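You operate a simulated robot arm through the tools that you are given. There is no shell and no other tool.

The job below is to be done with a simulated robot arm. You get a single attempt, and the scene is never put back.

Task
Try the bench cylinder at about 5 bar: air on, set it, out and back, air off.
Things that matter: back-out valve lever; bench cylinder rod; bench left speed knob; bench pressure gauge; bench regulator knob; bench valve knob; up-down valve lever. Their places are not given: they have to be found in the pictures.

Only the result counts: the job must be done as asked and must still hold three seconds after the hand-in. Knocking over, shifting, dropping, spilling or breaking anything else fails it.

Robot
A 6-joint arm with a two-finger parallel gripper, fixed in place. Base frame: the origin is at the foot of the arm, x ahead of it, y to its left, z up; the work surface is at about z = 0.9. Units: m, degrees, N and s.
With the tool pointing down near the work surface it reaches from about 0.24 to 0.66 m from the base axis. Its first joint turns from -66.0 to 66.0 degrees. Payload 2.9 kg.
The TCP is the grasp point between the finger pads, 0.03 m short of the fingertips. In the tool frame z runs along the fingers and y along their closing line. Largest opening 0.11 m; finger width 0.02, thickness 0.01; the body of the gripper, 0.048 by 0.112 m, starts 0.055 m behind the TCP.
Orientation is that of the tool frame in the base frame, as [roll, pitch, yaw] about the fixed x, y, z axes, in that order (R = Rz(yaw) Ry(pitch) Rx(roll)). With the fingers straight down and closing along the base's y, the tool's x points along the base's -x, its y along +y and its z along -z.

Tools
- The arm moves only by the tool send_rows. Its argument "rows" is a list of rows, each a list of 7 numbers: the shift along the tool's x, y, z in m, then the turn, a rotation vector about the tool's x, y, z in degrees, then the gripper command, from -1 (shut) to 1 (fully open), values between in proportion. In form: [[dx, dy, dz, ax, ay, az, fingers], ...]. A call has 1 to 20 rows; each row is the pose to reach, as a shift and turn from the pose commanded when the call began, along the tool's axes at that moment. Each row takes 0.2 s and may step no farther than 0.05 m and 8.6 degrees from the row before; otherwise, or with a gripper value out of range, the whole call is refused. Where a pose cannot be reached the arm comes as near as it can. A force on the tool above 40 N (or 10 N above the force at the start of the call, whichever is more), or a blocked arm, ends the call early, and 0.2 s more pass. Each finger travels about 0.108 m/s and halts on what it meets, pressing with about 35 N; the grip force reading is that of the motor and also rises with nothing between the fingers. The clock runs only during rows and for 0.2 s after the last one: add rows that repeat a pose to give the fingers time. It gives the time, the measured TCP pose, the force on the tool (base axes), the opening and the grip force at its end, in the units of the frame above (readings bear some noise), with the torque about the TCP (base axes, N m) and any sound that the robot's microphone picked up, and new pictures: "pictures" is both (left out), scene, wrist or none.
- Cameras (640 x 400 px; columns grow to the right, rows downward): "scene" is fixed at [0.0388, 0.4112, 1.3926]; the picture's right is [-0.98, -0.19, 0.00], its down [-0.09, 0.48, -0.87] and it looks along [0.17, -0.86, -0.48] (base axes); focal length 273 px, centre (320, 200). "wrist" rides on the gripper at [0.072, 0.017, -0.103] in the tool frame; the picture's right is [-0.23, 0.97, 0.00], its down [-0.76, -0.18, -0.62] and it looks along [-0.61, -0.14, 0.78] (tool axes); focal length 222 px, centre (320, 200).
- locate(camera, pixels): for up to 12 pixels [column, row] of the newest picture of that camera ("zoom" is the newest enlarged one), the place [x, y, z] in the base frame of the surface seen there, good to about 0.003 m. The clock stands still meanwhile.
- zoom(camera, box): a new picture of the part [left, top, right, bottom] of that camera's present view, enlarged. The clock stands still meanwhile.
- sign_off(): hands the job in; it is judged then, once.

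Open the gripper and draw the arm clear of the work before you hand the job in, unless the task says otherwise.

The tools are called after "Request:" as name(argument=value, ...) on one line, values as JSON. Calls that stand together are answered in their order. send_rows: Moves the arm, as the interface text tells. Its arguments: {"type":"object","properties":{"rows":{"type":"array","items":{"type":"array","items":{"type":"number"}}},"pictures":{"type":"string","enum":["both","scene","wrist","none"]}},"required":["rows"]} The other tools are called the same way: locate (camera, pixels) gives the place of the surface under pixels of a picture; zoom (camera, box) takes an enlarged picture of a part of a camera's view; sign_off () hands the job in.

At the start:

```text
time_s: 0.0
position: [0.3768, -0.0894, 1.2911]
tcp_rot: [-180.0, 0.0, 180.0]
contact_force: [0.5, 0.2, -0.3]
moment: [0.01, 0.0, -0.01]
opening: 0.1101
grasp_force: 0.0
```

scene: 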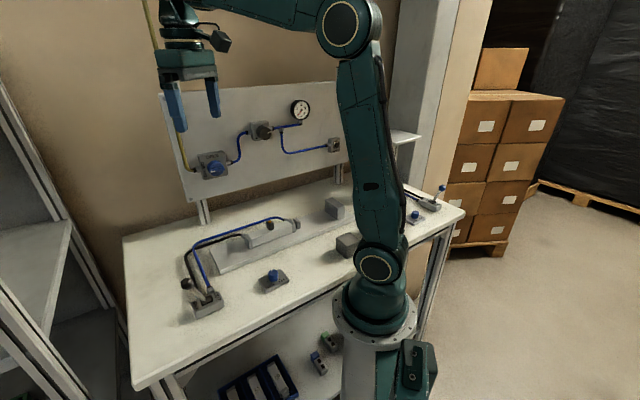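
wrist: 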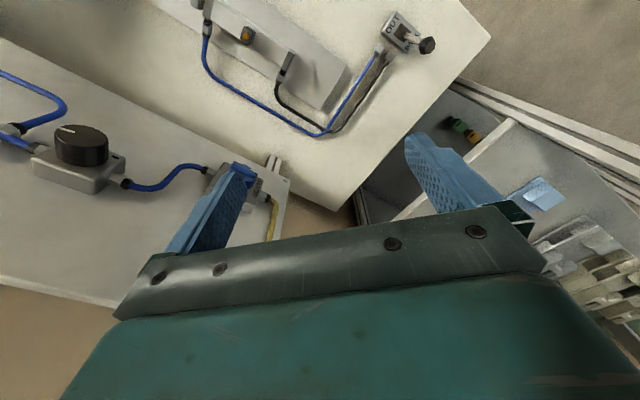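

The scene picture shows a panel with a blue valve knob (~215,168), a black regulator knob (~262,131), a gauge (~300,110), and a bench with a cylinder (~250,240) and a lever valve (~205,300). I'll zoom in on these first.

Request:
zoom(camera="scene", box=[160, 80, 360, 205])

Request:
zoom(camera="scene", box=[160, 200, 360, 325])

Request:
zoom(camera="scene", box=[380, 160, 480, 240])

Request:
zoom(camera="wrist", box=[180, 0, 480, 180])

```text
3.20 times, centred on (260, 142) of scene
```

zoom: 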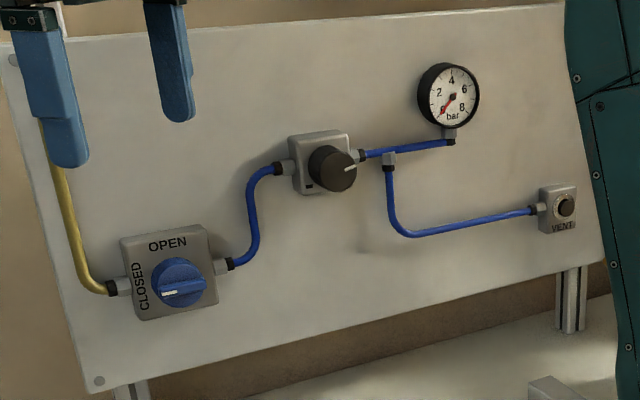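

```text
3.20 times, centred on (260, 262) of scene
```

zoom: 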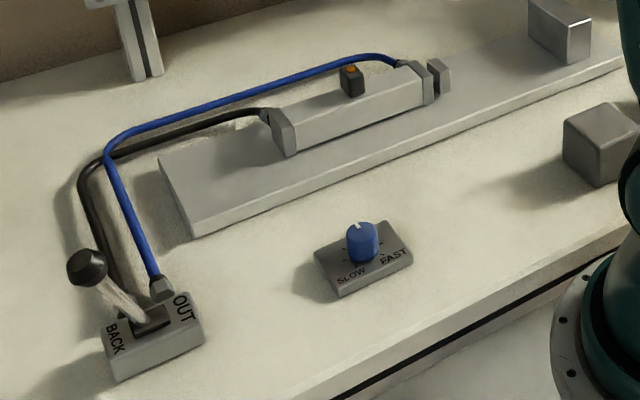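

```text
5.00 times, centred on (430, 200) of scene
```

zoom: 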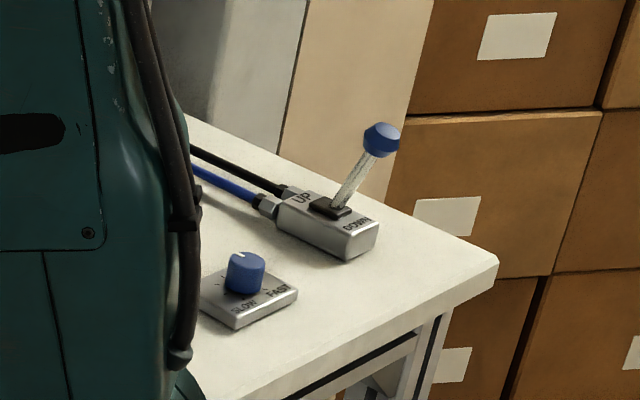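

```text
2.13 times, centred on (330, 90) of wrist
```

zoom: 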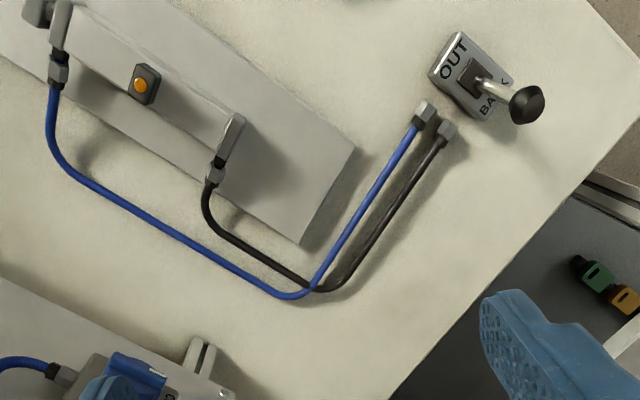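

Valve reads CLOSED side, gauge reads 0, the back/out lever leans to BACK. Now I locate the key parts in the scene picture.

Request:
locate(camera="scene", pixels=[[215, 168], [204, 165], [264, 131], [300, 110], [187, 284], [203, 300], [274, 274], [297, 224], [333, 205], [347, 243], [442, 188], [416, 215]])

Request:
locate(camera="wrist", pixels=[[80, 145], [72, 129], [427, 46], [402, 35], [246, 36], [245, 170], [60, 175], [120, 185], [207, 22], [288, 62]])

Request:
zoom(camera="scene", box=[180, 145, 240, 185])

Request:
zoom(camera="scene", box=[240, 90, 350, 160])

```text
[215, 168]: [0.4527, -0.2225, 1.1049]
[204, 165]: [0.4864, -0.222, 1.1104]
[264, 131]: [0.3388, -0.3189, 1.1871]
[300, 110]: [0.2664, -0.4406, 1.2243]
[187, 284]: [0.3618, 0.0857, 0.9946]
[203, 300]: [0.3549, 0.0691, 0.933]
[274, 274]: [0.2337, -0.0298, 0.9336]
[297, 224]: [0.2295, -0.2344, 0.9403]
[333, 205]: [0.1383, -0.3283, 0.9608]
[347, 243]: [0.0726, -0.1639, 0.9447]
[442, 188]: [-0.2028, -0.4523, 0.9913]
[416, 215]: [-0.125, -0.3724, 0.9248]
```

```text
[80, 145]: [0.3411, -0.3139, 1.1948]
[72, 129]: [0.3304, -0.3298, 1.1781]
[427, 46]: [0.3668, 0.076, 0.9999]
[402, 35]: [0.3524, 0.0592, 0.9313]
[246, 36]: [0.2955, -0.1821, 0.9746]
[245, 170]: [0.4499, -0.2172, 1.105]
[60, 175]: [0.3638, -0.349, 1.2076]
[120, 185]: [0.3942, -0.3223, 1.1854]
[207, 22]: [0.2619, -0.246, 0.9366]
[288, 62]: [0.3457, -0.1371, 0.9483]
```

```text
10.00 times, centred on (210, 165) of scene
```

zoom: 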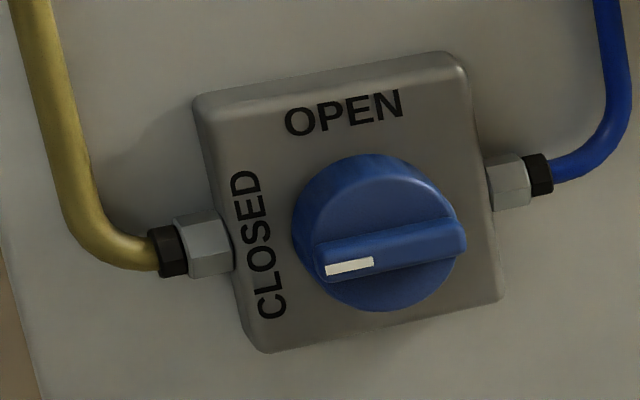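

```text
5.71 times, centred on (295, 125) of scene
```

zoom: 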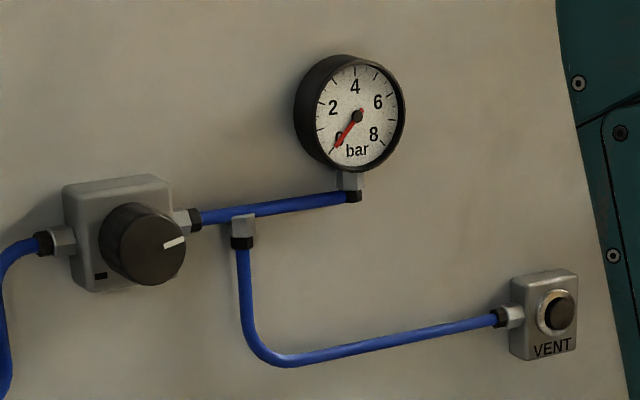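

The valve mark points at CLOSED (handle bar horizontal) and the regulator mark is near 3 o'clock. I need the panel's plane and the sizes of the knobs, so I locate points on the panel face and the valve's zoomed features.

Request:
locate(camera="scene", pixels=[[180, 100], [180, 140], [250, 100], [320, 95], [200, 190], [260, 175], [320, 170], [230, 110], [240, 180], [330, 130], [280, 120], [290, 170]])

Request:
zoom(camera="scene", box=[180, 145, 240, 185])

```text
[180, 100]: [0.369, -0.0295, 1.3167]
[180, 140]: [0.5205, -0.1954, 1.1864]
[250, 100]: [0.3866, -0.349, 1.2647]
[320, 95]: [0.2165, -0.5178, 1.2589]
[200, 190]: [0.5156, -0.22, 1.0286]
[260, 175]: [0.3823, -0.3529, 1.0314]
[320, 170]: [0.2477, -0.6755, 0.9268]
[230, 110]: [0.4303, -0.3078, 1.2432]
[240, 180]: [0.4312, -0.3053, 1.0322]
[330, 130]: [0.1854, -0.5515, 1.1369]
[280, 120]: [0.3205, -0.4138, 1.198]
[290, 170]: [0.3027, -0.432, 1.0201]
```

```text
10.00 times, centred on (210, 165) of scene
```

zoom: 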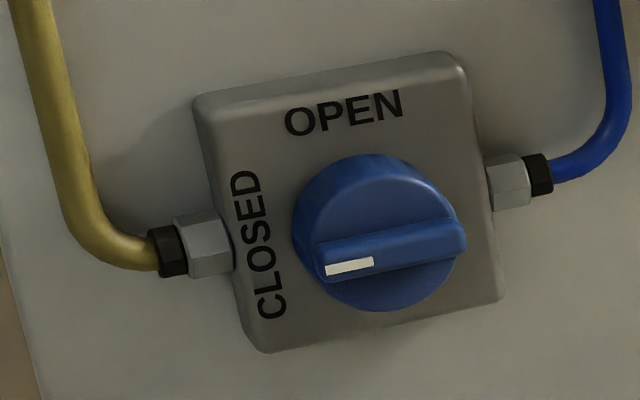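

The panel is a vertical plane x − y ≈ 0.736, facing the robot at 45°. I'll locate details on the zoomed valve picture: bar ends (325,262)/(455,235), bar middle, disc and plate corners.

Request:
locate(camera="zoom", pixels=[[330, 267], [455, 232], [392, 250], [385, 235], [392, 270], [360, 190], [385, 300], [205, 105], [460, 65], [490, 295], [265, 345], [440, 240]])

Request:
zoom(camera="scene", box=[240, 110, 290, 145])

```text
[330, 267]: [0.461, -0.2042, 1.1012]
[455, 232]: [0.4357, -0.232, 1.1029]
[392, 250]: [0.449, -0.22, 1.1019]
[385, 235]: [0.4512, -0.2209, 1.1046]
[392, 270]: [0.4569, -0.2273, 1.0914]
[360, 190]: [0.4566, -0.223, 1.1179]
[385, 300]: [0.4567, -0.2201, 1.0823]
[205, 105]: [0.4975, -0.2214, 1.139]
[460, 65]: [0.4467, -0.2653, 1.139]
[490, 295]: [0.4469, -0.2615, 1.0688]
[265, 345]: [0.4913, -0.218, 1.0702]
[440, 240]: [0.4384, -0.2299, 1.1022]
```

```text
11.43 times, centred on (265, 128) of scene
```

zoom: 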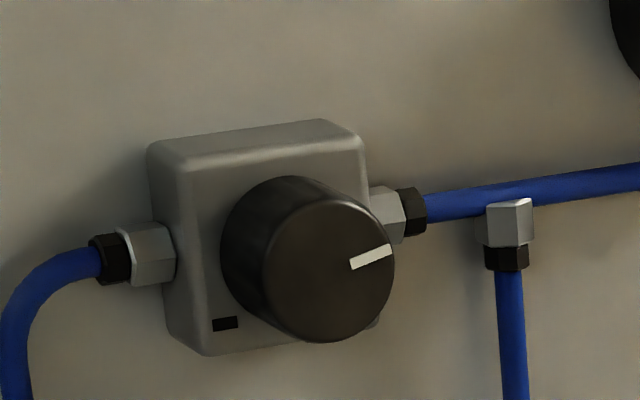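

Valve bar: front face at about d=0.472 m along the panel normal, ~10 mm thick, 40 mm long, centre ~(0.448,-0.220,1.103). I start by yawing the tool 45° (in place) so that it lines up with the panel, after measuring the regulator knob.

Request:
locate(camera="zoom", pixels=[[328, 270], [370, 257], [330, 205], [330, 335], [270, 280], [388, 260], [290, 180], [230, 260], [200, 170], [355, 150], [205, 345], [225, 324]])

Request:
send_rows(rows=[[0, 0, 0, 0, 0, 7.5, 1], [0, 0, 0, 0, 0, 15, 1], [0, 0, 0, 0, 0, 22.5, 1], [0, 0, 0, 0, 0, 30, 1], [0, 0, 0, 0, 0, 37.5, 1], [0, 0, 0, 0, 0, 45, 1], [0, 0, 0, 0, 0, 45, 1]], pictures="both")

```text
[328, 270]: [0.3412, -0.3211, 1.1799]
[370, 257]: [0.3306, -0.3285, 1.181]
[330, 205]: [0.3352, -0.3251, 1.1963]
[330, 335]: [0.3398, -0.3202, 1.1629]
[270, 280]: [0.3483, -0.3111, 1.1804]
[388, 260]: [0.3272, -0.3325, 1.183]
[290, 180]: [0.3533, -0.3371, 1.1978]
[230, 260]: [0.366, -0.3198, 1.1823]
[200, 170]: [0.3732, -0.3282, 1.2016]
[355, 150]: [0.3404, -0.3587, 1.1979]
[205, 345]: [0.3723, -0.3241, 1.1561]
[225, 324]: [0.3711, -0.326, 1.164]
```

```text
time_s: 1.6
position: [0.3772, -0.0891, 1.29]
tcp_rot: [179.9, 0.1, 135.0]
contact_force: [0.5, -0.5, 0.7]
moment: [0.02, 0.0, -0.01]
opening: 0.1102
grasp_force: 0.0
```

scene: 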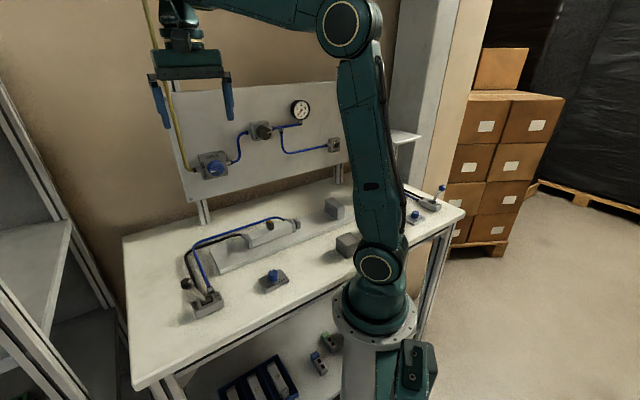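
wrist: 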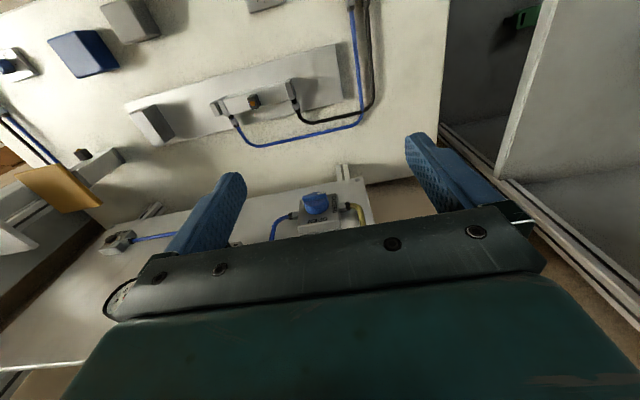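

The tool is now yawed to 135°. I zoom into the wrist view to understand the items at the left (blue block, end stop, table of the second cylinder).

Request:
zoom(camera="wrist", box=[0, 0, 200, 125])

Request:
zoom(camera="wrist", box=[0, 100, 200, 260])

Request:
locate(camera="wrist", pixels=[[85, 55], [130, 18], [150, 125], [60, 185], [245, 100], [220, 108], [100, 165], [8, 62], [266, 3], [168, 118], [330, 90], [15, 237]])

```text
3.20 times, centred on (100, 62) of wrist
```

zoom: 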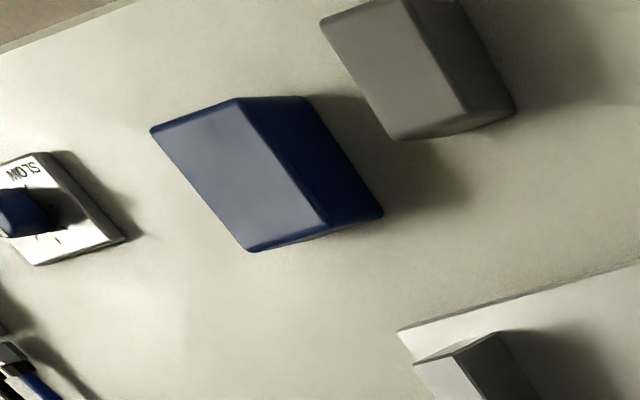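

```text
2.50 times, centred on (100, 180) of wrist
```

zoom: 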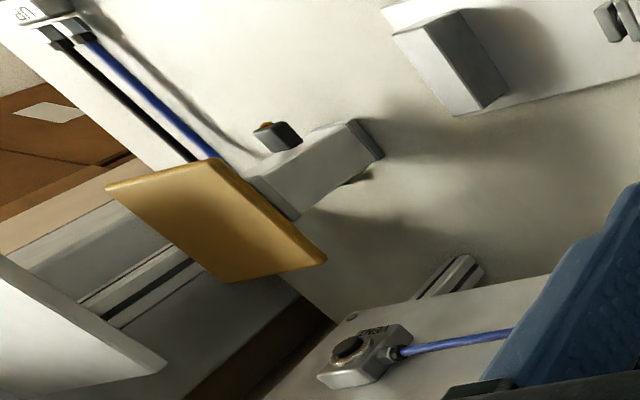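

```text
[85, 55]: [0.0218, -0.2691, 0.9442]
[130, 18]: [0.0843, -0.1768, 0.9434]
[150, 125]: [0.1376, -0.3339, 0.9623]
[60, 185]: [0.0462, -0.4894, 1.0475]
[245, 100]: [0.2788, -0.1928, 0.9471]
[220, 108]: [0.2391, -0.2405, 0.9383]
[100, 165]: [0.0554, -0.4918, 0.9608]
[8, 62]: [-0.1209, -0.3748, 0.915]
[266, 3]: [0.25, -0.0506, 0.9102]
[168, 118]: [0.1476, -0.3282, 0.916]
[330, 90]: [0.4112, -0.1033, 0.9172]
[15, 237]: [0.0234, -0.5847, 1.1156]
```

The bench shows loose blocks and a separate lift with a tray, which I'll stay away from. Next I pitch the tool up 90° to face the panel while moving ~5 cm toward it, staying above everything.

Request:
send_rows(rows=[[-0.005, 0, 0, 0, -8.2, 0, 1], [-0.01, 0, 0, 0, -16.4, 0, 1], [-0.015, 0, 0, 0, -24.6, 0, 1], [-0.02, 0, 0, 0, -32.8, 0, 1], [-0.025, 0, 0, 0, -41, 0, 1], [-0.03, 0, 0, 0, -49.2, 0, 1], [-0.035, 0, 0, 0, -57.4, 0, 1], [-0.04, 0, 0, 0, -65.6, 0, 1], [-0.045, 0, 0, 0, -73.8, 0, 1], [-0.05, 0, 0, 0, -82, 0, 1], [-0.05, 0, 0, 0, -90, 0, 1], [-0.05, 0, 0, 0, -90, 0, 1]])

```text
time_s: 4.2
position: [0.4786, -0.1242, 1.4677]
tcp_rot: [177.7, 55.8, 135.0]
contact_force: [-0.3, 0.6, -0.5]
moment: [0.02, 0.0, -0.03]
opening: 0.1098
grasp_force: 0.0
out of reach, approached as far as the arm can: row 2, 3, 4, 5, 6, 7, 8, 9, 10, 11, 12
```

scene: 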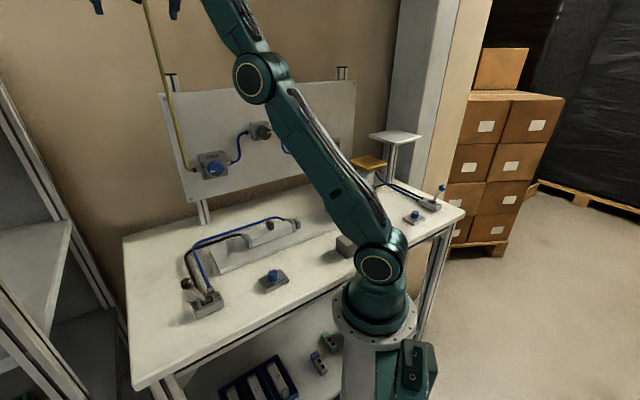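
wrist: 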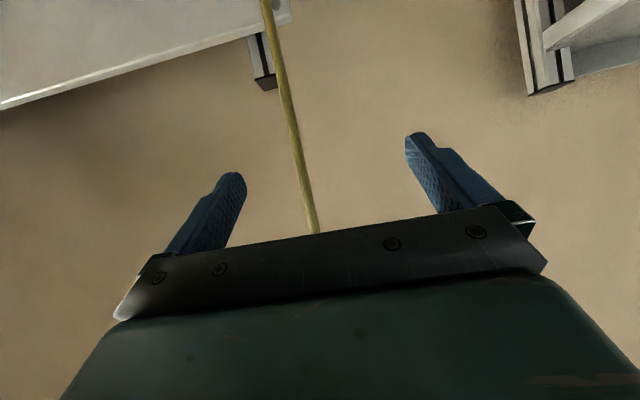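

The horizontal pose could not be reached; the arm stopped at pitch 55.8° (tool 34° below horizontal), high up at z=1.47. I measure the arm's joints in the scene view to understand which poses it can take.

Request:
locate(camera="scene", pixels=[[377, 265], [254, 75], [235, 20], [375, 310], [330, 190], [172, 75], [341, 70], [368, 163], [398, 136]])

Request:
zoom(camera="scene", box=[80, 0, 400, 200])

```text
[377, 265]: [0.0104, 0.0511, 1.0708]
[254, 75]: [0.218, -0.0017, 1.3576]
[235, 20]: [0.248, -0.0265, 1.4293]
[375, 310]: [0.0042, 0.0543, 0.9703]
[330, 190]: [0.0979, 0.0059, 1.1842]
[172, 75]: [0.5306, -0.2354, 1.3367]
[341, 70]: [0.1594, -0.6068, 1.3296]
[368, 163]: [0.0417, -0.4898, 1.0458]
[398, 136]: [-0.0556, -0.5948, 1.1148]
```

```text
2.00 times, centred on (240, 100) of scene
```

zoom: 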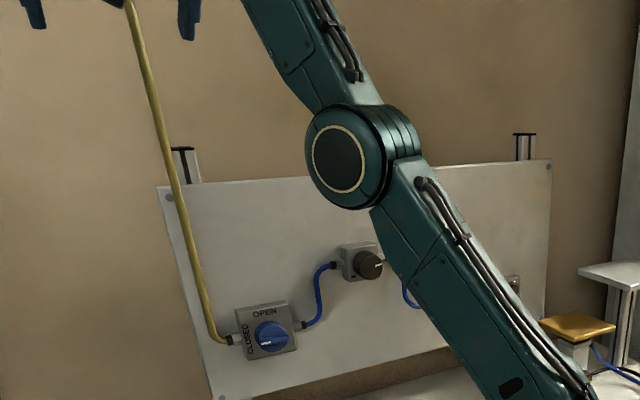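

The shoulder sits at z≈1.07 and the elbow at ≈0.36 m from it. I send a null row to see whether the commanded pose follows the reached one.

Request:
send_rows(rows=[[0, 0, 0, 0, 0, 0, 1]], pictures="none")

```text
time_s: 4.6
position: [0.4779, -0.1235, 1.467]
tcp_rot: [177.7, 55.8, 135.0]
contact_force: [0.4, 0.5, -0.4]
moment: [0.0, -0.02, -0.02]
opening: 0.1103
grasp_force: 0.1
```

The commanded pose follows the reached one. I now lower the tool with this tilt to about d=0.375, e=0.15, z=1.27 to see whether this tilt is reachable there.

Request:
send_rows(rows=[[0.032, -0.017, 0.012, 0, 0, 0, 1], [0.064, -0.033, 0.024, 0, 0, 0, 1], [0.097, -0.05, 0.036, 0, 0, 0, 1], [0.129, -0.067, 0.048, 0, 0, 0, 1], [0.161, -0.083, 0.06, 0, 0, 0, 1], [0.193, -0.1, 0.071, 0, 0, 0, 1], [0.193, -0.1, 0.071, 0, 0, 0, 1]])

```text
time_s: 6.2
position: [0.4724, -0.1439, 1.4707]
tcp_rot: [177.8, 55.7, 135.1]
contact_force: [0.2, -0.2, -0.3]
moment: [-0.01, 0.02, -0.03]
opening: 0.1101
grasp_force: 0.0
out of reach, approached as far as the arm can: row 1, 2, 3, 4, 5, 6, 7
```

scene: 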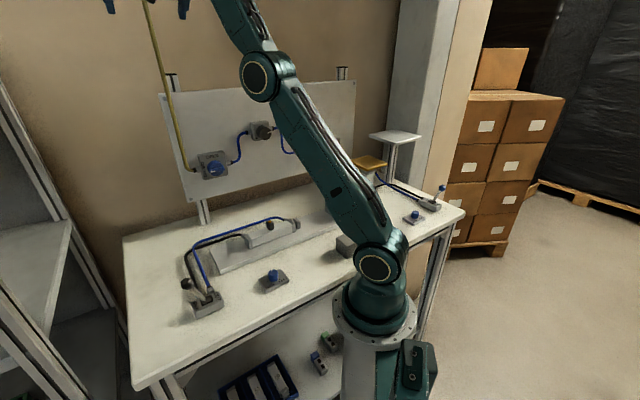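
wrist: 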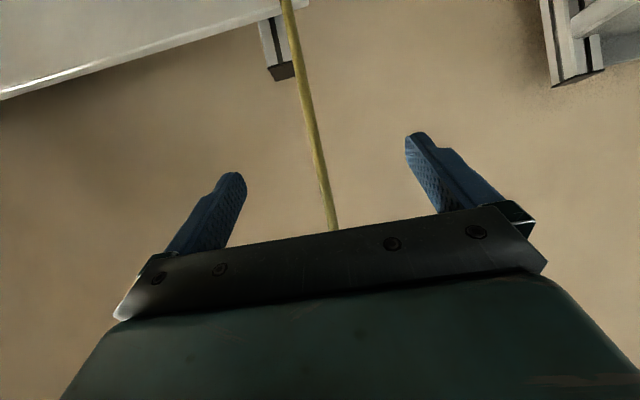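

The arm is nearly stretched straight and some wrist limit binds. I go back to a tool-down posture in line with the panel normal (d≈0.35, e≈0.05, z≈1.30), then test tilting with the arm plane aligned.

Request:
send_rows(rows=[[0.024, -0.0225, 0.003, 0, 7, 0, 1], [0.047, -0.045, 0.006, 0, 14, 0, 1], [0.071, -0.0675, 0.009, 0, 21, 0, 1], [0.0945, -0.09, 0.012, 0, 28, 0, 1], [0.118, -0.1125, 0.015, 0, 35, 0, 1], [0.142, -0.135, 0.018, 0, 42, 0, 1], [0.165, -0.1575, 0.021, 0, 49, 0, 1], [0.189, -0.18, 0.0244, 0, 55.7, 0, 1], [0.189, -0.18, 0.0244, 0, 55.7, 0, 1]])

```text
time_s: 8.2
position: [0.2896, -0.2104, 1.2973]
tcp_rot: [178.7, 0.0, 136.9]
contact_force: [-0.4, -0.5, 0.4]
moment: [0.0, 0.02, 0.0]
opening: 0.1098
grasp_force: 0.1
out of reach, approached as far as the arm can: row 1, 2, 3
```

scene: 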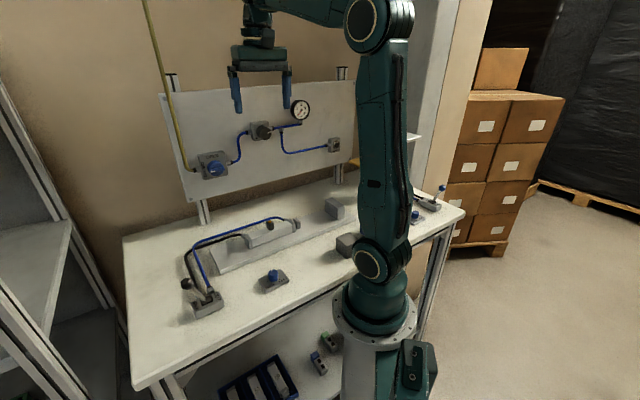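
wrist: 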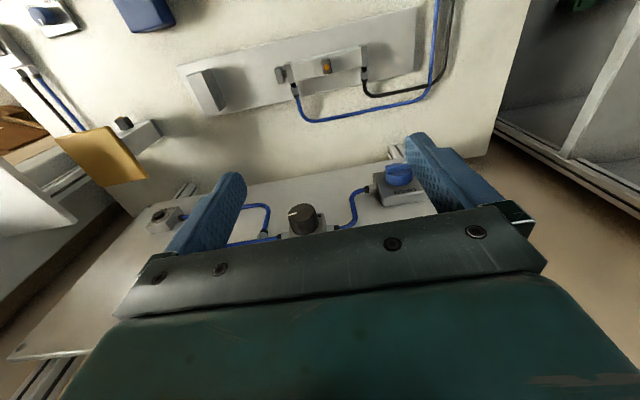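

Now tool-down at d=0.354, e=0.056, z=1.297 and aligned with the arm plane. I measure the arm joints here and look at the wrist structure before testing a tilt.

Request:
locate(camera="scene", pixels=[[368, 264], [363, 20], [300, 10], [258, 12], [258, 55], [395, 20]])

Request:
zoom(camera="scene", box=[200, 0, 440, 150])

Request:
send_rows(rows=[[0, 0, 0, 0, -8, 0, 1], [0, 0, 0, 0, -16, 0, 1], [0, 0, 0, 0, -24, 0, 1]], pictures="scene")

```text
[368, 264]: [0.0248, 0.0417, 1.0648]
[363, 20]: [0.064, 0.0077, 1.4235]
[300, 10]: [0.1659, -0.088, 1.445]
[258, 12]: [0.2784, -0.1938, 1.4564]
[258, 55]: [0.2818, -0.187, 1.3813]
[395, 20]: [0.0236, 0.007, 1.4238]
```

```text
2.67 times, centred on (320, 75) of scene
```

zoom: 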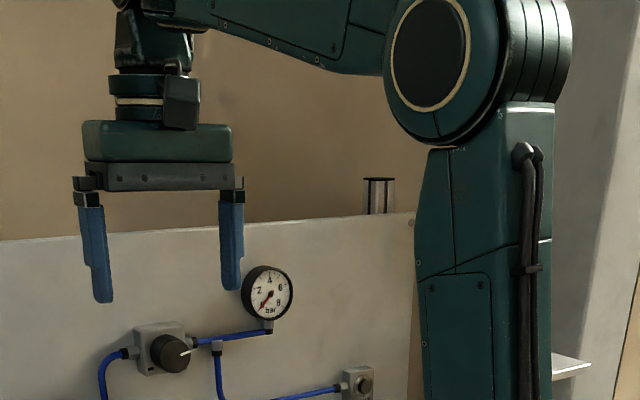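

```text
time_s: 9.0
position: [0.2906, -0.2123, 1.2968]
tcp_rot: [178.7, 24.2, 136.3]
contact_force: [-0.3, 0.2, 0.3]
moment: [-0.01, 0.0, 0.02]
opening: 0.1098
grasp_force: 0.1
```

scene: 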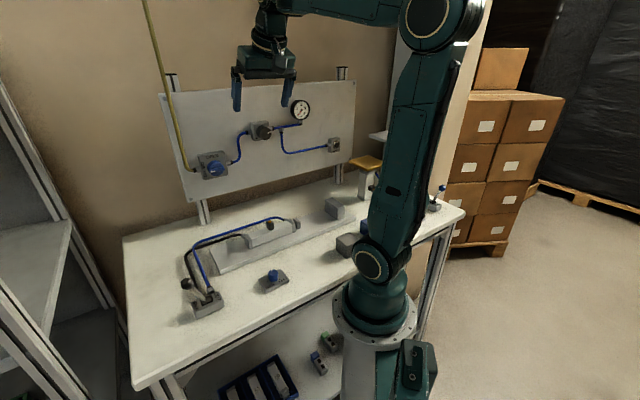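

In-plane tilt works (24° so far). I continue tilting in steps to see how far it goes here.

Request:
send_rows(rows=[[0, 0, 0, 0, -8, 0, 1], [0, 0, 0, 0, -16, 0, 1], [0, 0, 0, 0, -24, 0, 1], [0, 0, 0, 0, -32, 0, 1]], pictures="scene")

```text
time_s: 10.0
position: [0.2903, -0.2114, 1.2974]
tcp_rot: [177.7, 56.2, 135.0]
contact_force: [0.2, 0.6, -0.9]
moment: [0.0, 0.03, -0.02]
opening: 0.1099
grasp_force: 0.0
```

scene: 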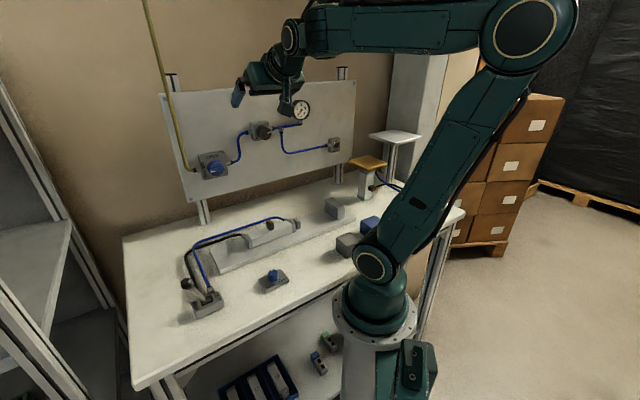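

56° reached in-plane with position held. I continue toward 90°.

Request:
send_rows(rows=[[0, 0, 0, 0, -8, 0, 1], [0, 0, 0, 0, -16, 0, 1], [0, 0, 0, 0, -24, 0, 1], [0, 0, 0, 0, -33.8, 0, 1]], pictures="both")

```text
refused: row 4 steps farther than a row can; nothing moved
```

The last step was too large; I resend with even steps.

Request:
send_rows(rows=[[0, 0, 0, 0, -8, 0, 1], [0, 0, 0, 0, -16, 0, 1], [0, 0, 0, 0, -24, 0, 1], [0, 0, 0, 0, -32, 0, 1]], pictures="both")

```text
time_s: 11.0
position: [0.2905, -0.212, 1.2961]
tcp_rot: [144.2, 87.9, 101.1]
contact_force: [0.7, 0.0, 0.2]
moment: [-0.02, 0.01, -0.02]
opening: 0.1099
grasp_force: 0.0
```

scene: 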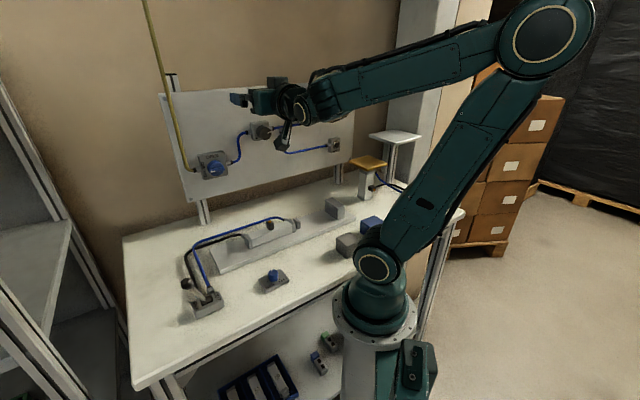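
wrist: 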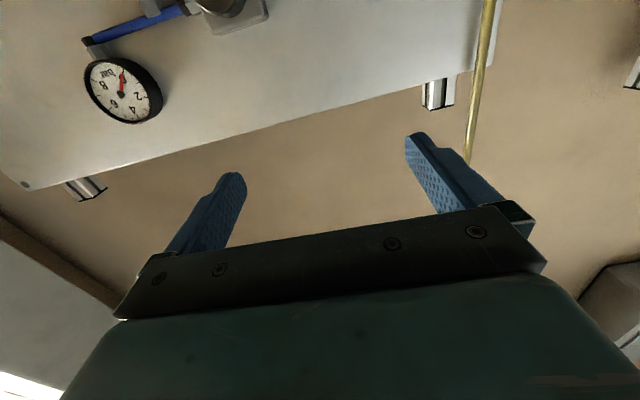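

The tool is now level and faces the panel (azimuth −43°). I correct the small misalignment and move left/down toward the valve, staying at d≈0.375.

Request:
send_rows(rows=[[0.025, 0.0266, 0.005, 0.47, -0.44, -0.29, 1], [0.05, 0.0533, 0.01, 0.94, -0.87, -0.58, 1], [0.075, 0.08, 0.015, 1.41, -1.31, -0.87, 1], [0.1, 0.1065, 0.02, 1.89, -1.75, -1.17, 1], [0.1, 0.1065, 0.02, 1.89, -1.75, -1.17, 1]], pictures="both")

```text
time_s: 12.2
position: [0.3789, -0.1421, 1.1972]
tcp_rot: [135.3, 89.9, 90.4]
contact_force: [-0.2, -0.1, -0.6]
moment: [0.0, -0.03, -0.01]
opening: 0.11
grasp_force: 0.0
```

scene: 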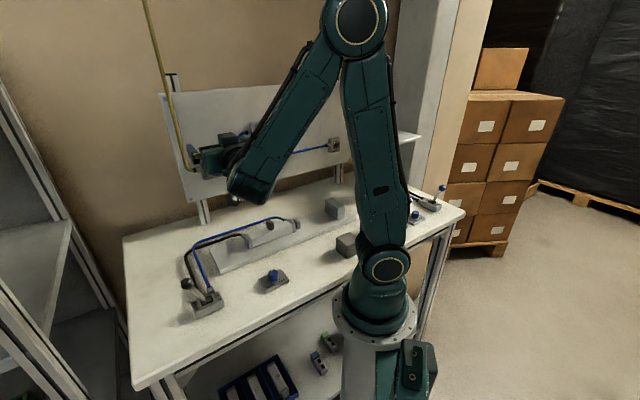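
wrist: 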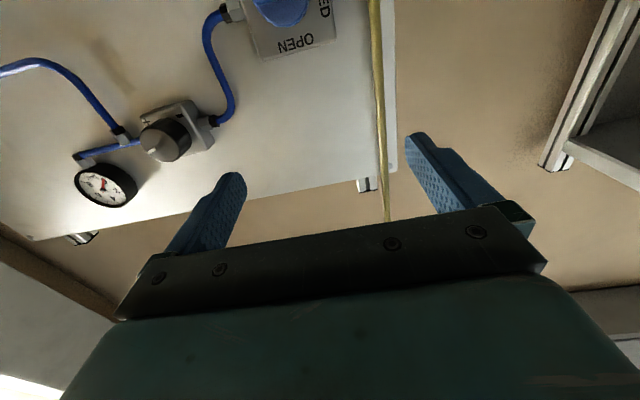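

Reached cleanly: d=0.368, e=0.167, z=1.197, tool level. Now I roll the tool −90° about its axis so the fingers straddle the horizontal bar vertically, while lowering to z≈1.104.

Request:
send_rows(rows=[[0.0085, -0.0005, 0, 0, 0, -8.2, 1], [0.017, -0.001, 0, 0, 0, -16.4, 1], [0.0255, -0.0015, 0, 0, 0, -24.6, 1], [0.034, -0.002, 0, 0, 0, -32.8, 1], [0.0425, -0.0025, 0, 0, 0, -41, 1], [0.051, -0.003, 0, 0, 0, -49.2, 1], [0.0595, -0.0035, 0, 0, 0, -57.4, 1], [0.068, -0.004, 0, 0, 0, -65.6, 1], [0.0765, -0.0045, 0, 0, 0, -73.8, 1], [0.085, -0.005, 0, 0, 0, -82, 1], [0.0935, -0.0054, 0, 0, 0, -90, 1], [0.0935, -0.0054, 0, 0, 0, -90, 1]], pictures="both")

```text
time_s: 14.8
position: [0.3979, -0.1512, 1.1272]
tcp_rot: [-90.6, 0.0, -135.0]
contact_force: [-0.1, -0.1, 0.4]
moment: [0.02, 0.03, -0.03]
opening: 0.11
grasp_force: 0.0
out of reach, approached as far as the arm can: row 3, 4, 5, 6, 7, 8, 9, 10, 11, 12
```

scene: 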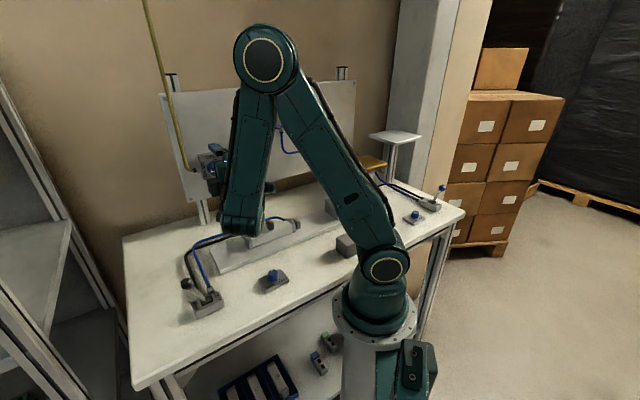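
wrist: 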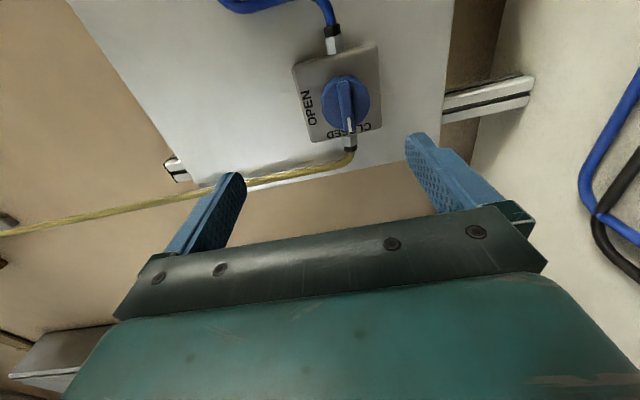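

The roll reached; position is slightly off because of folding limits (d=0.388, e=0.174, z=1.127). I now align with the knob axis at d=0.42, still 2 cm short of the bar.

Request:
send_rows(rows=[[0.006, 0.0115, 0.016, 0.3, 0, 0, 1], [0.0124, 0.023, 0.032, 0.6, 0, 0, 1], [0.0124, 0.023, 0.032, 0.6, 0, 0, 1]], pictures="both")

```text
time_s: 15.6
position: [0.4174, -0.1858, 1.1099]
tcp_rot: [-90.1, 0.2, -135.0]
contact_force: [0.0, -0.3, 0.1]
moment: [0.01, 0.0, 0.03]
opening: 0.1099
grasp_force: 0.0
out of reach, approached as far as the arm can: row 1, 2, 3
```

scene: 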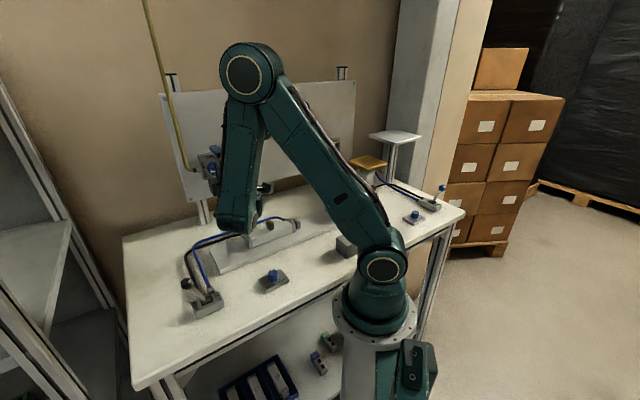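
wrist: 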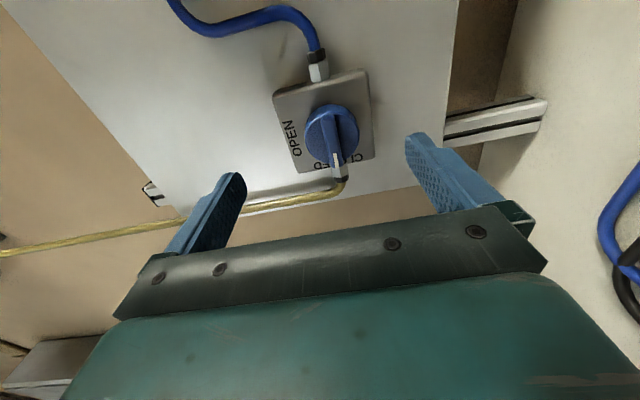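

Now at d=0.4265, e=0.164, z=1.110, with the bar between the fingers in the wrist view (335,130). I advance to d≈0.448 on the axis, then close on the bar.

Request:
send_rows(rows=[[0.001, 0.003, 0.011, 0, 0, 0, 1], [0.0018, 0.006, 0.0215, 0, 0, 0, 1], [0.0018, 0.006, 0.0215, 0, 0, 0, 1]], pictures="both")

```text
time_s: 16.4
position: [0.43, -0.2019, 1.1049]
tcp_rot: [-89.5, 0.1, -135.0]
contact_force: [-0.4, -0.8, -0.2]
moment: [-0.01, 0.02, -0.01]
opening: 0.11
grasp_force: 0.0
```

scene: 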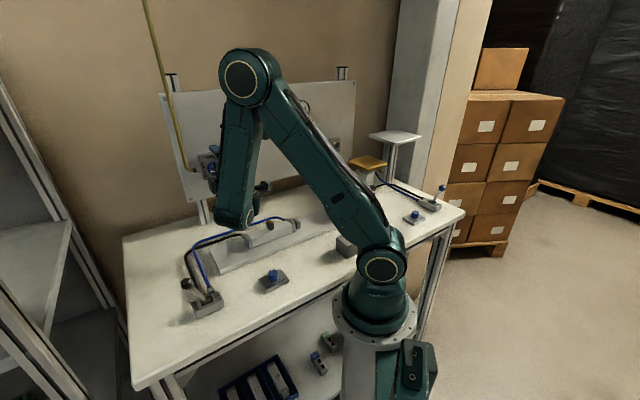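
wrist: 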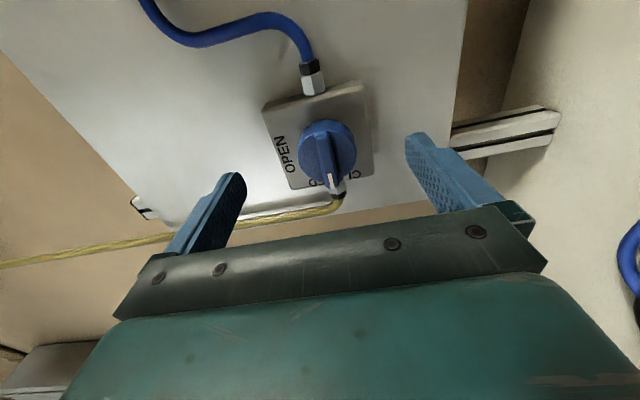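

Aligned: d=0.447, e=0.161, z=1.105. I check the bar's position from the wrist camera before closing.

Request:
locate(camera="wrist", pixels=[[327, 150], [333, 182], [322, 130], [330, 165], [312, 155], [345, 150], [240, 175], [408, 137]])

Request:
zoom(camera="wrist", box=[220, 60, 440, 200])

```text
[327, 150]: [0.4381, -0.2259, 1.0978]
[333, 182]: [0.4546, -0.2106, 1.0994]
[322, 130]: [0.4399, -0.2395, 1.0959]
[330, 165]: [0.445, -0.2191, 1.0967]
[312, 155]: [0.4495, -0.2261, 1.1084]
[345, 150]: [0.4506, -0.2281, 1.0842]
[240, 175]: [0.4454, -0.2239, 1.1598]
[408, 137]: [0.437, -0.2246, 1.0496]
```

```text
2.86 times, centred on (330, 130) of wrist
```

zoom: 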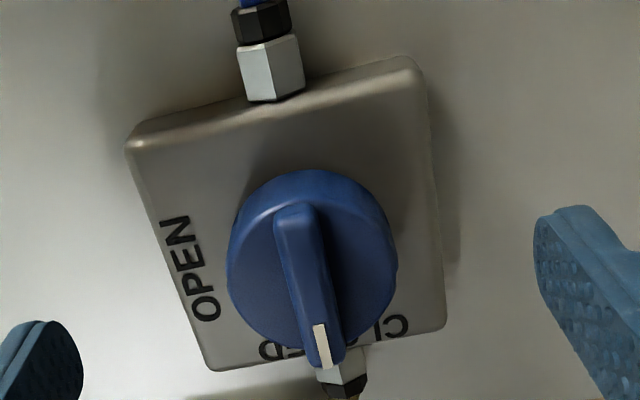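

The bar runs from (297,215) to (322,345) in the zoom. I locate its edges more precisely on the zoom.

Request:
locate(camera="zoom", pixels=[[282, 250], [298, 250], [312, 250], [290, 290], [305, 290], [320, 290], [240, 240], [385, 240], [300, 180], [150, 160], [410, 80], [430, 320]])

```text
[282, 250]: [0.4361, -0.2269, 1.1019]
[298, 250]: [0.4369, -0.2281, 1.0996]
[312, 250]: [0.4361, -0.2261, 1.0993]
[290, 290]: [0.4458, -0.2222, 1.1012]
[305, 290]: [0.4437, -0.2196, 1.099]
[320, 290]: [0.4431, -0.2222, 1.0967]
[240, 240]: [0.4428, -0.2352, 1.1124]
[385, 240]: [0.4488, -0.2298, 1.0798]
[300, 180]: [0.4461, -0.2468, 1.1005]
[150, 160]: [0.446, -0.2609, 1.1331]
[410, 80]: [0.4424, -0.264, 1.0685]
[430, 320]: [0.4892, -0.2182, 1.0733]
```

Bar centre is about z=1.101, so I lower the tool 4 mm and close the fingers on the bar.

Request:
send_rows(rows=[[0, 0.004, 0, -0.5, 0, 0, 1], [0, 0.004, 0, -0.5, 0, 0, -1], [0, 0.004, 0, -0.5, 0, 0, -1], [0, 0.004, 0, -0.5, 0, 0, -1], [0, 0.004, 0, -0.5, 0, 0, -1], [0, 0.004, 0, -0.5, 0, 0, -1]], pictures="both")

```text
time_s: 17.8
position: [0.4303, -0.2022, 1.0997]
tcp_rot: [-90.1, 0.1, -135.0]
contact_force: [0.0, 0.6, -1.5]
moment: [-0.01, 0.01, 0.12]
opening: 0.0095
grasp_force: 45.0
```

scene: 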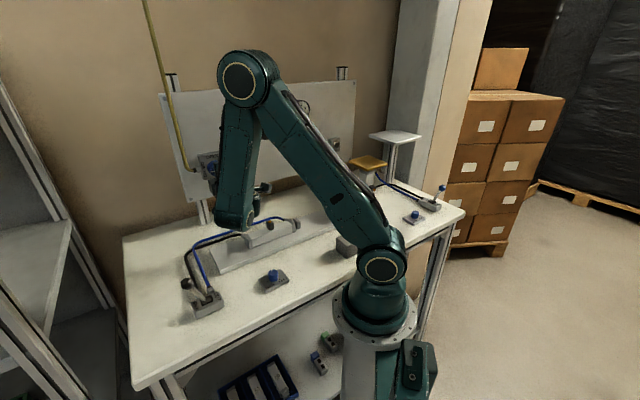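
wrist: 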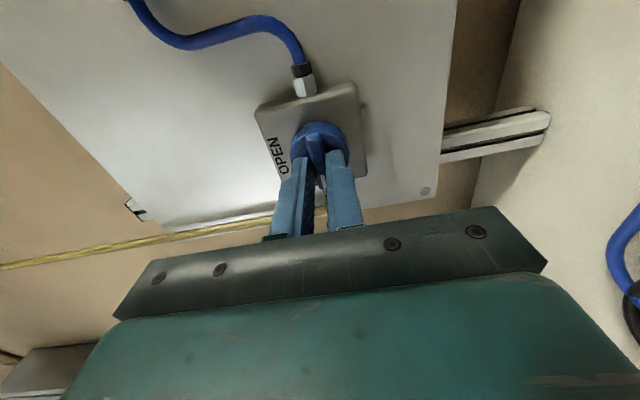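

Gripped: opening 9.5 mm with low side force. I turn +45° about the tool axis (clockwise as seen from the robot), watching the torque.

Request:
send_rows(rows=[[0, 0, 0, 0, 0, 7.5, -1], [0, 0, 0, 0, 0, 15, -1], [0, 0, 0, 0, 0, 22.5, -1], [0, 0, 0, 0, 0, 30, -1], [0, 0, 0, 0, 0, 37.5, -1], [0, 0, 0, 0, 0, 45, -1]], pictures="wrist")

```text
time_s: 19.2
position: [0.4297, -0.2036, 1.1015]
tcp_rot: [-90.0, 45.1, -135.0]
contact_force: [-16.8, 9.1, -1.0]
moment: [-0.45, -0.55, 0.62]
opening: 0.0098
grasp_force: 45.0
```

wrist: 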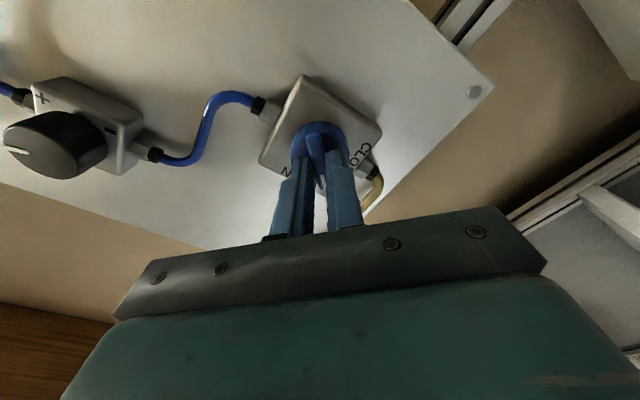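

At 45° the knob follows; there's ~18 N pushing back along the approach axis, so I ease back 2 mm while turning the remaining 45°.

Request:
send_rows(rows=[[0, 0, -0.0015, 0, 0, 0, -1], [0, 0, -0.002, 0, 0, 7.5, -1], [0, 0, -0.002, 0, 0, 15, -1], [0, 0, -0.002, 0, 0, 22.5, -1], [0, 0, -0.002, 0, 0, 30, -1], [0, 0, -0.002, 0, 0, 37.5, -1], [0, 0, -0.002, 0, 0, 45, -1]], pictures="both")

```text
time_s: 20.8
position: [0.4288, -0.2037, 1.101]
tcp_rot: [72.7, 89.8, 27.7]
contact_force: [13.6, -28.7, 11.2]
moment: [-0.29, -0.3, -0.23]
opening: 0.0097
grasp_force: 45.4
```

scene: 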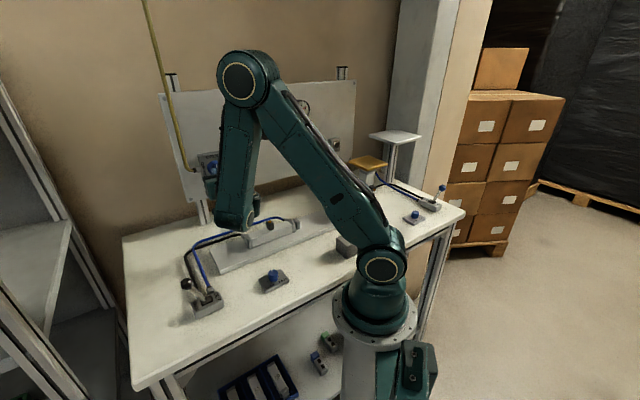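
wrist: 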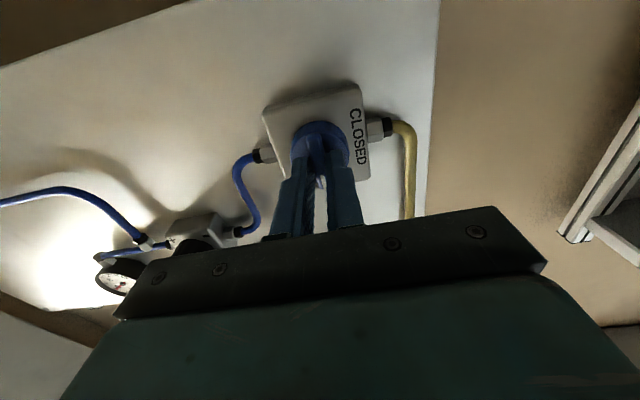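

The turn is complete; the fingers hold the bar vertical. I zoom on the gauge at (120,275) and the knob in the wrist view, before letting go.

Request:
zoom(camera="wrist", box=[80, 220, 200, 300])

Request:
zoom(camera="wrist", box=[240, 80, 400, 200])

Request:
zoom(camera="scene", box=[280, 80, 350, 130])

```text
5.00 times, centred on (140, 260) of wrist
```

zoom: 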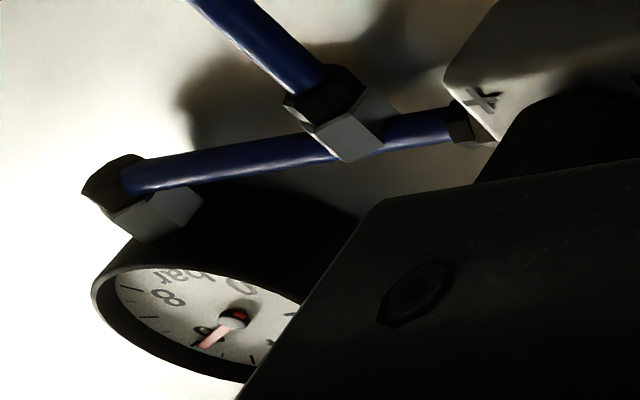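

```text
3.33 times, centred on (320, 140) of wrist
```

zoom: 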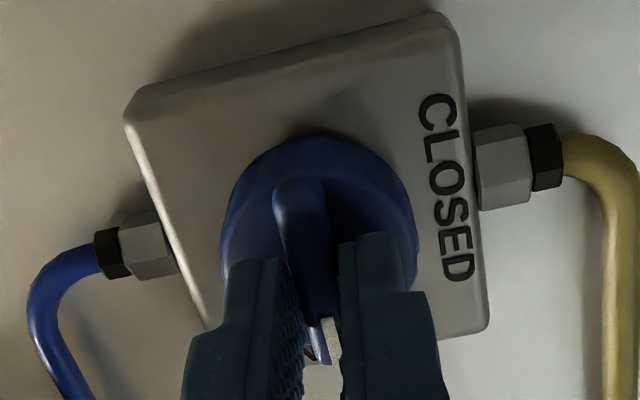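

```text
8.00 times, centred on (315, 105) of scene
```

zoom: 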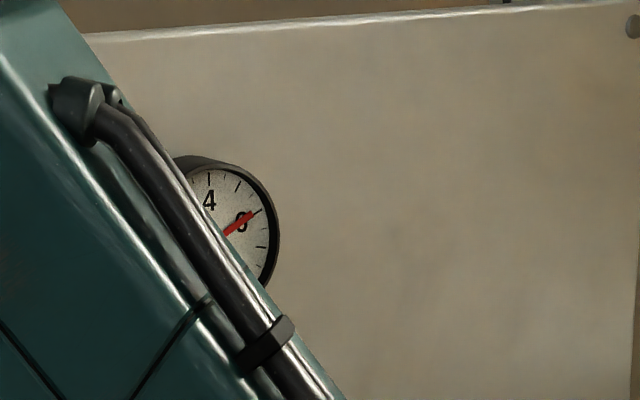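

Air is on: the gauge shows a bit over 6 bar. I release the bar (open to ~6 cm) and back off along the tool axis.

Request:
send_rows(rows=[[0, 0, 0.001, 0, 0, 0, 0.1], [0, 0, 0.001, 0, 0, 0, 0.1], [0, 0, 0.001, 0, 0, 0, 0.1], [0, 0, -0.015, 0, 0, 0, 0.1], [0, 0, -0.03, 0, 0, 0, 0.1], [0, 0, -0.03, 0, 0, 0, 0.1]], pictures="both")

```text
time_s: 22.2
position: [0.4134, -0.1822, 1.1081]
tcp_rot: [167.6, 89.6, 122.6]
contact_force: [0.4, -0.5, 0.1]
moment: [0.0, -0.01, -0.02]
opening: 0.0607
grasp_force: 0.1
out of reach, approached as far as the arm can: row 5, 6
```

scene: 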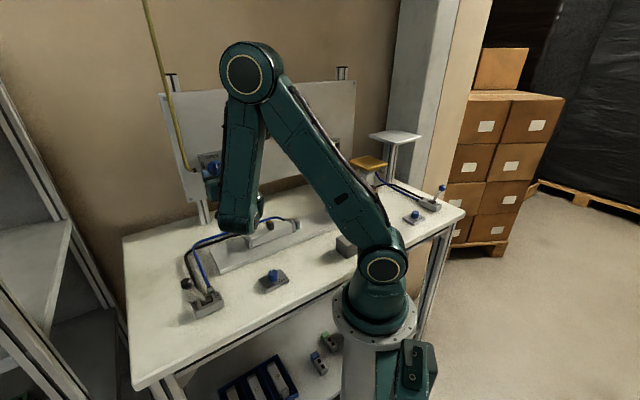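
wrist: 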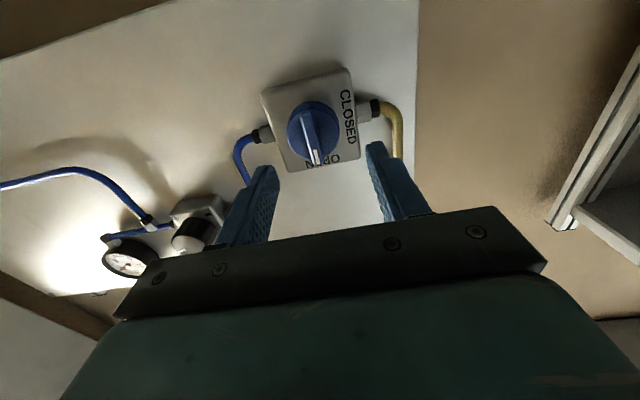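

Valve mark now points to OPEN. I move right/up to stand in front of the regulator knob (e≈0.0105, z≈1.18) with a 15° downward tilt so that the wrist isn't folded too tightly, gripper opened wider.

Request:
send_rows(rows=[[-0.018, -0.038, -0.001, 0, 3.75, 0, 0.1], [-0.036, -0.0765, -0.002, 0, 7.5, 0, 0.1], [-0.0535, -0.115, -0.003, 0, 11.25, 0, 0.2], [-0.0714, -0.153, -0.003, 0, 15, 0, 0.2], [-0.0714, -0.153, -0.003, 0, 15, 0, 0.2]], pictures="both")

```text
time_s: 23.4
position: [0.3011, -0.29, 1.1816]
tcp_rot: [179.7, 74.9, 134.6]
contact_force: [0.3, -0.3, -0.3]
moment: [0.02, 0.01, -0.04]
opening: 0.066
grasp_force: 0.1
```

scene: 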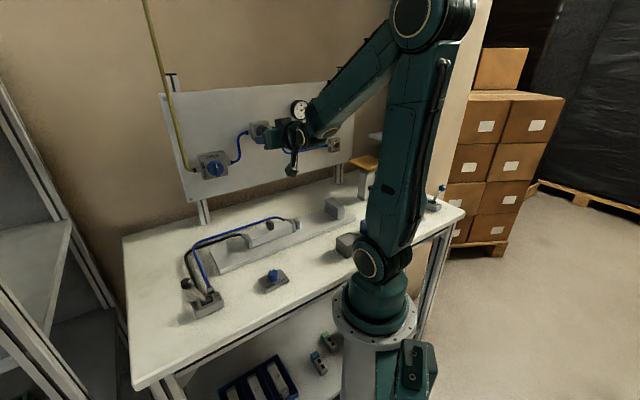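
wrist: 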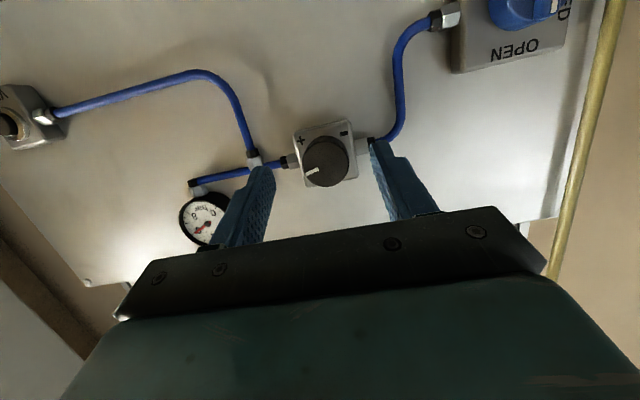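

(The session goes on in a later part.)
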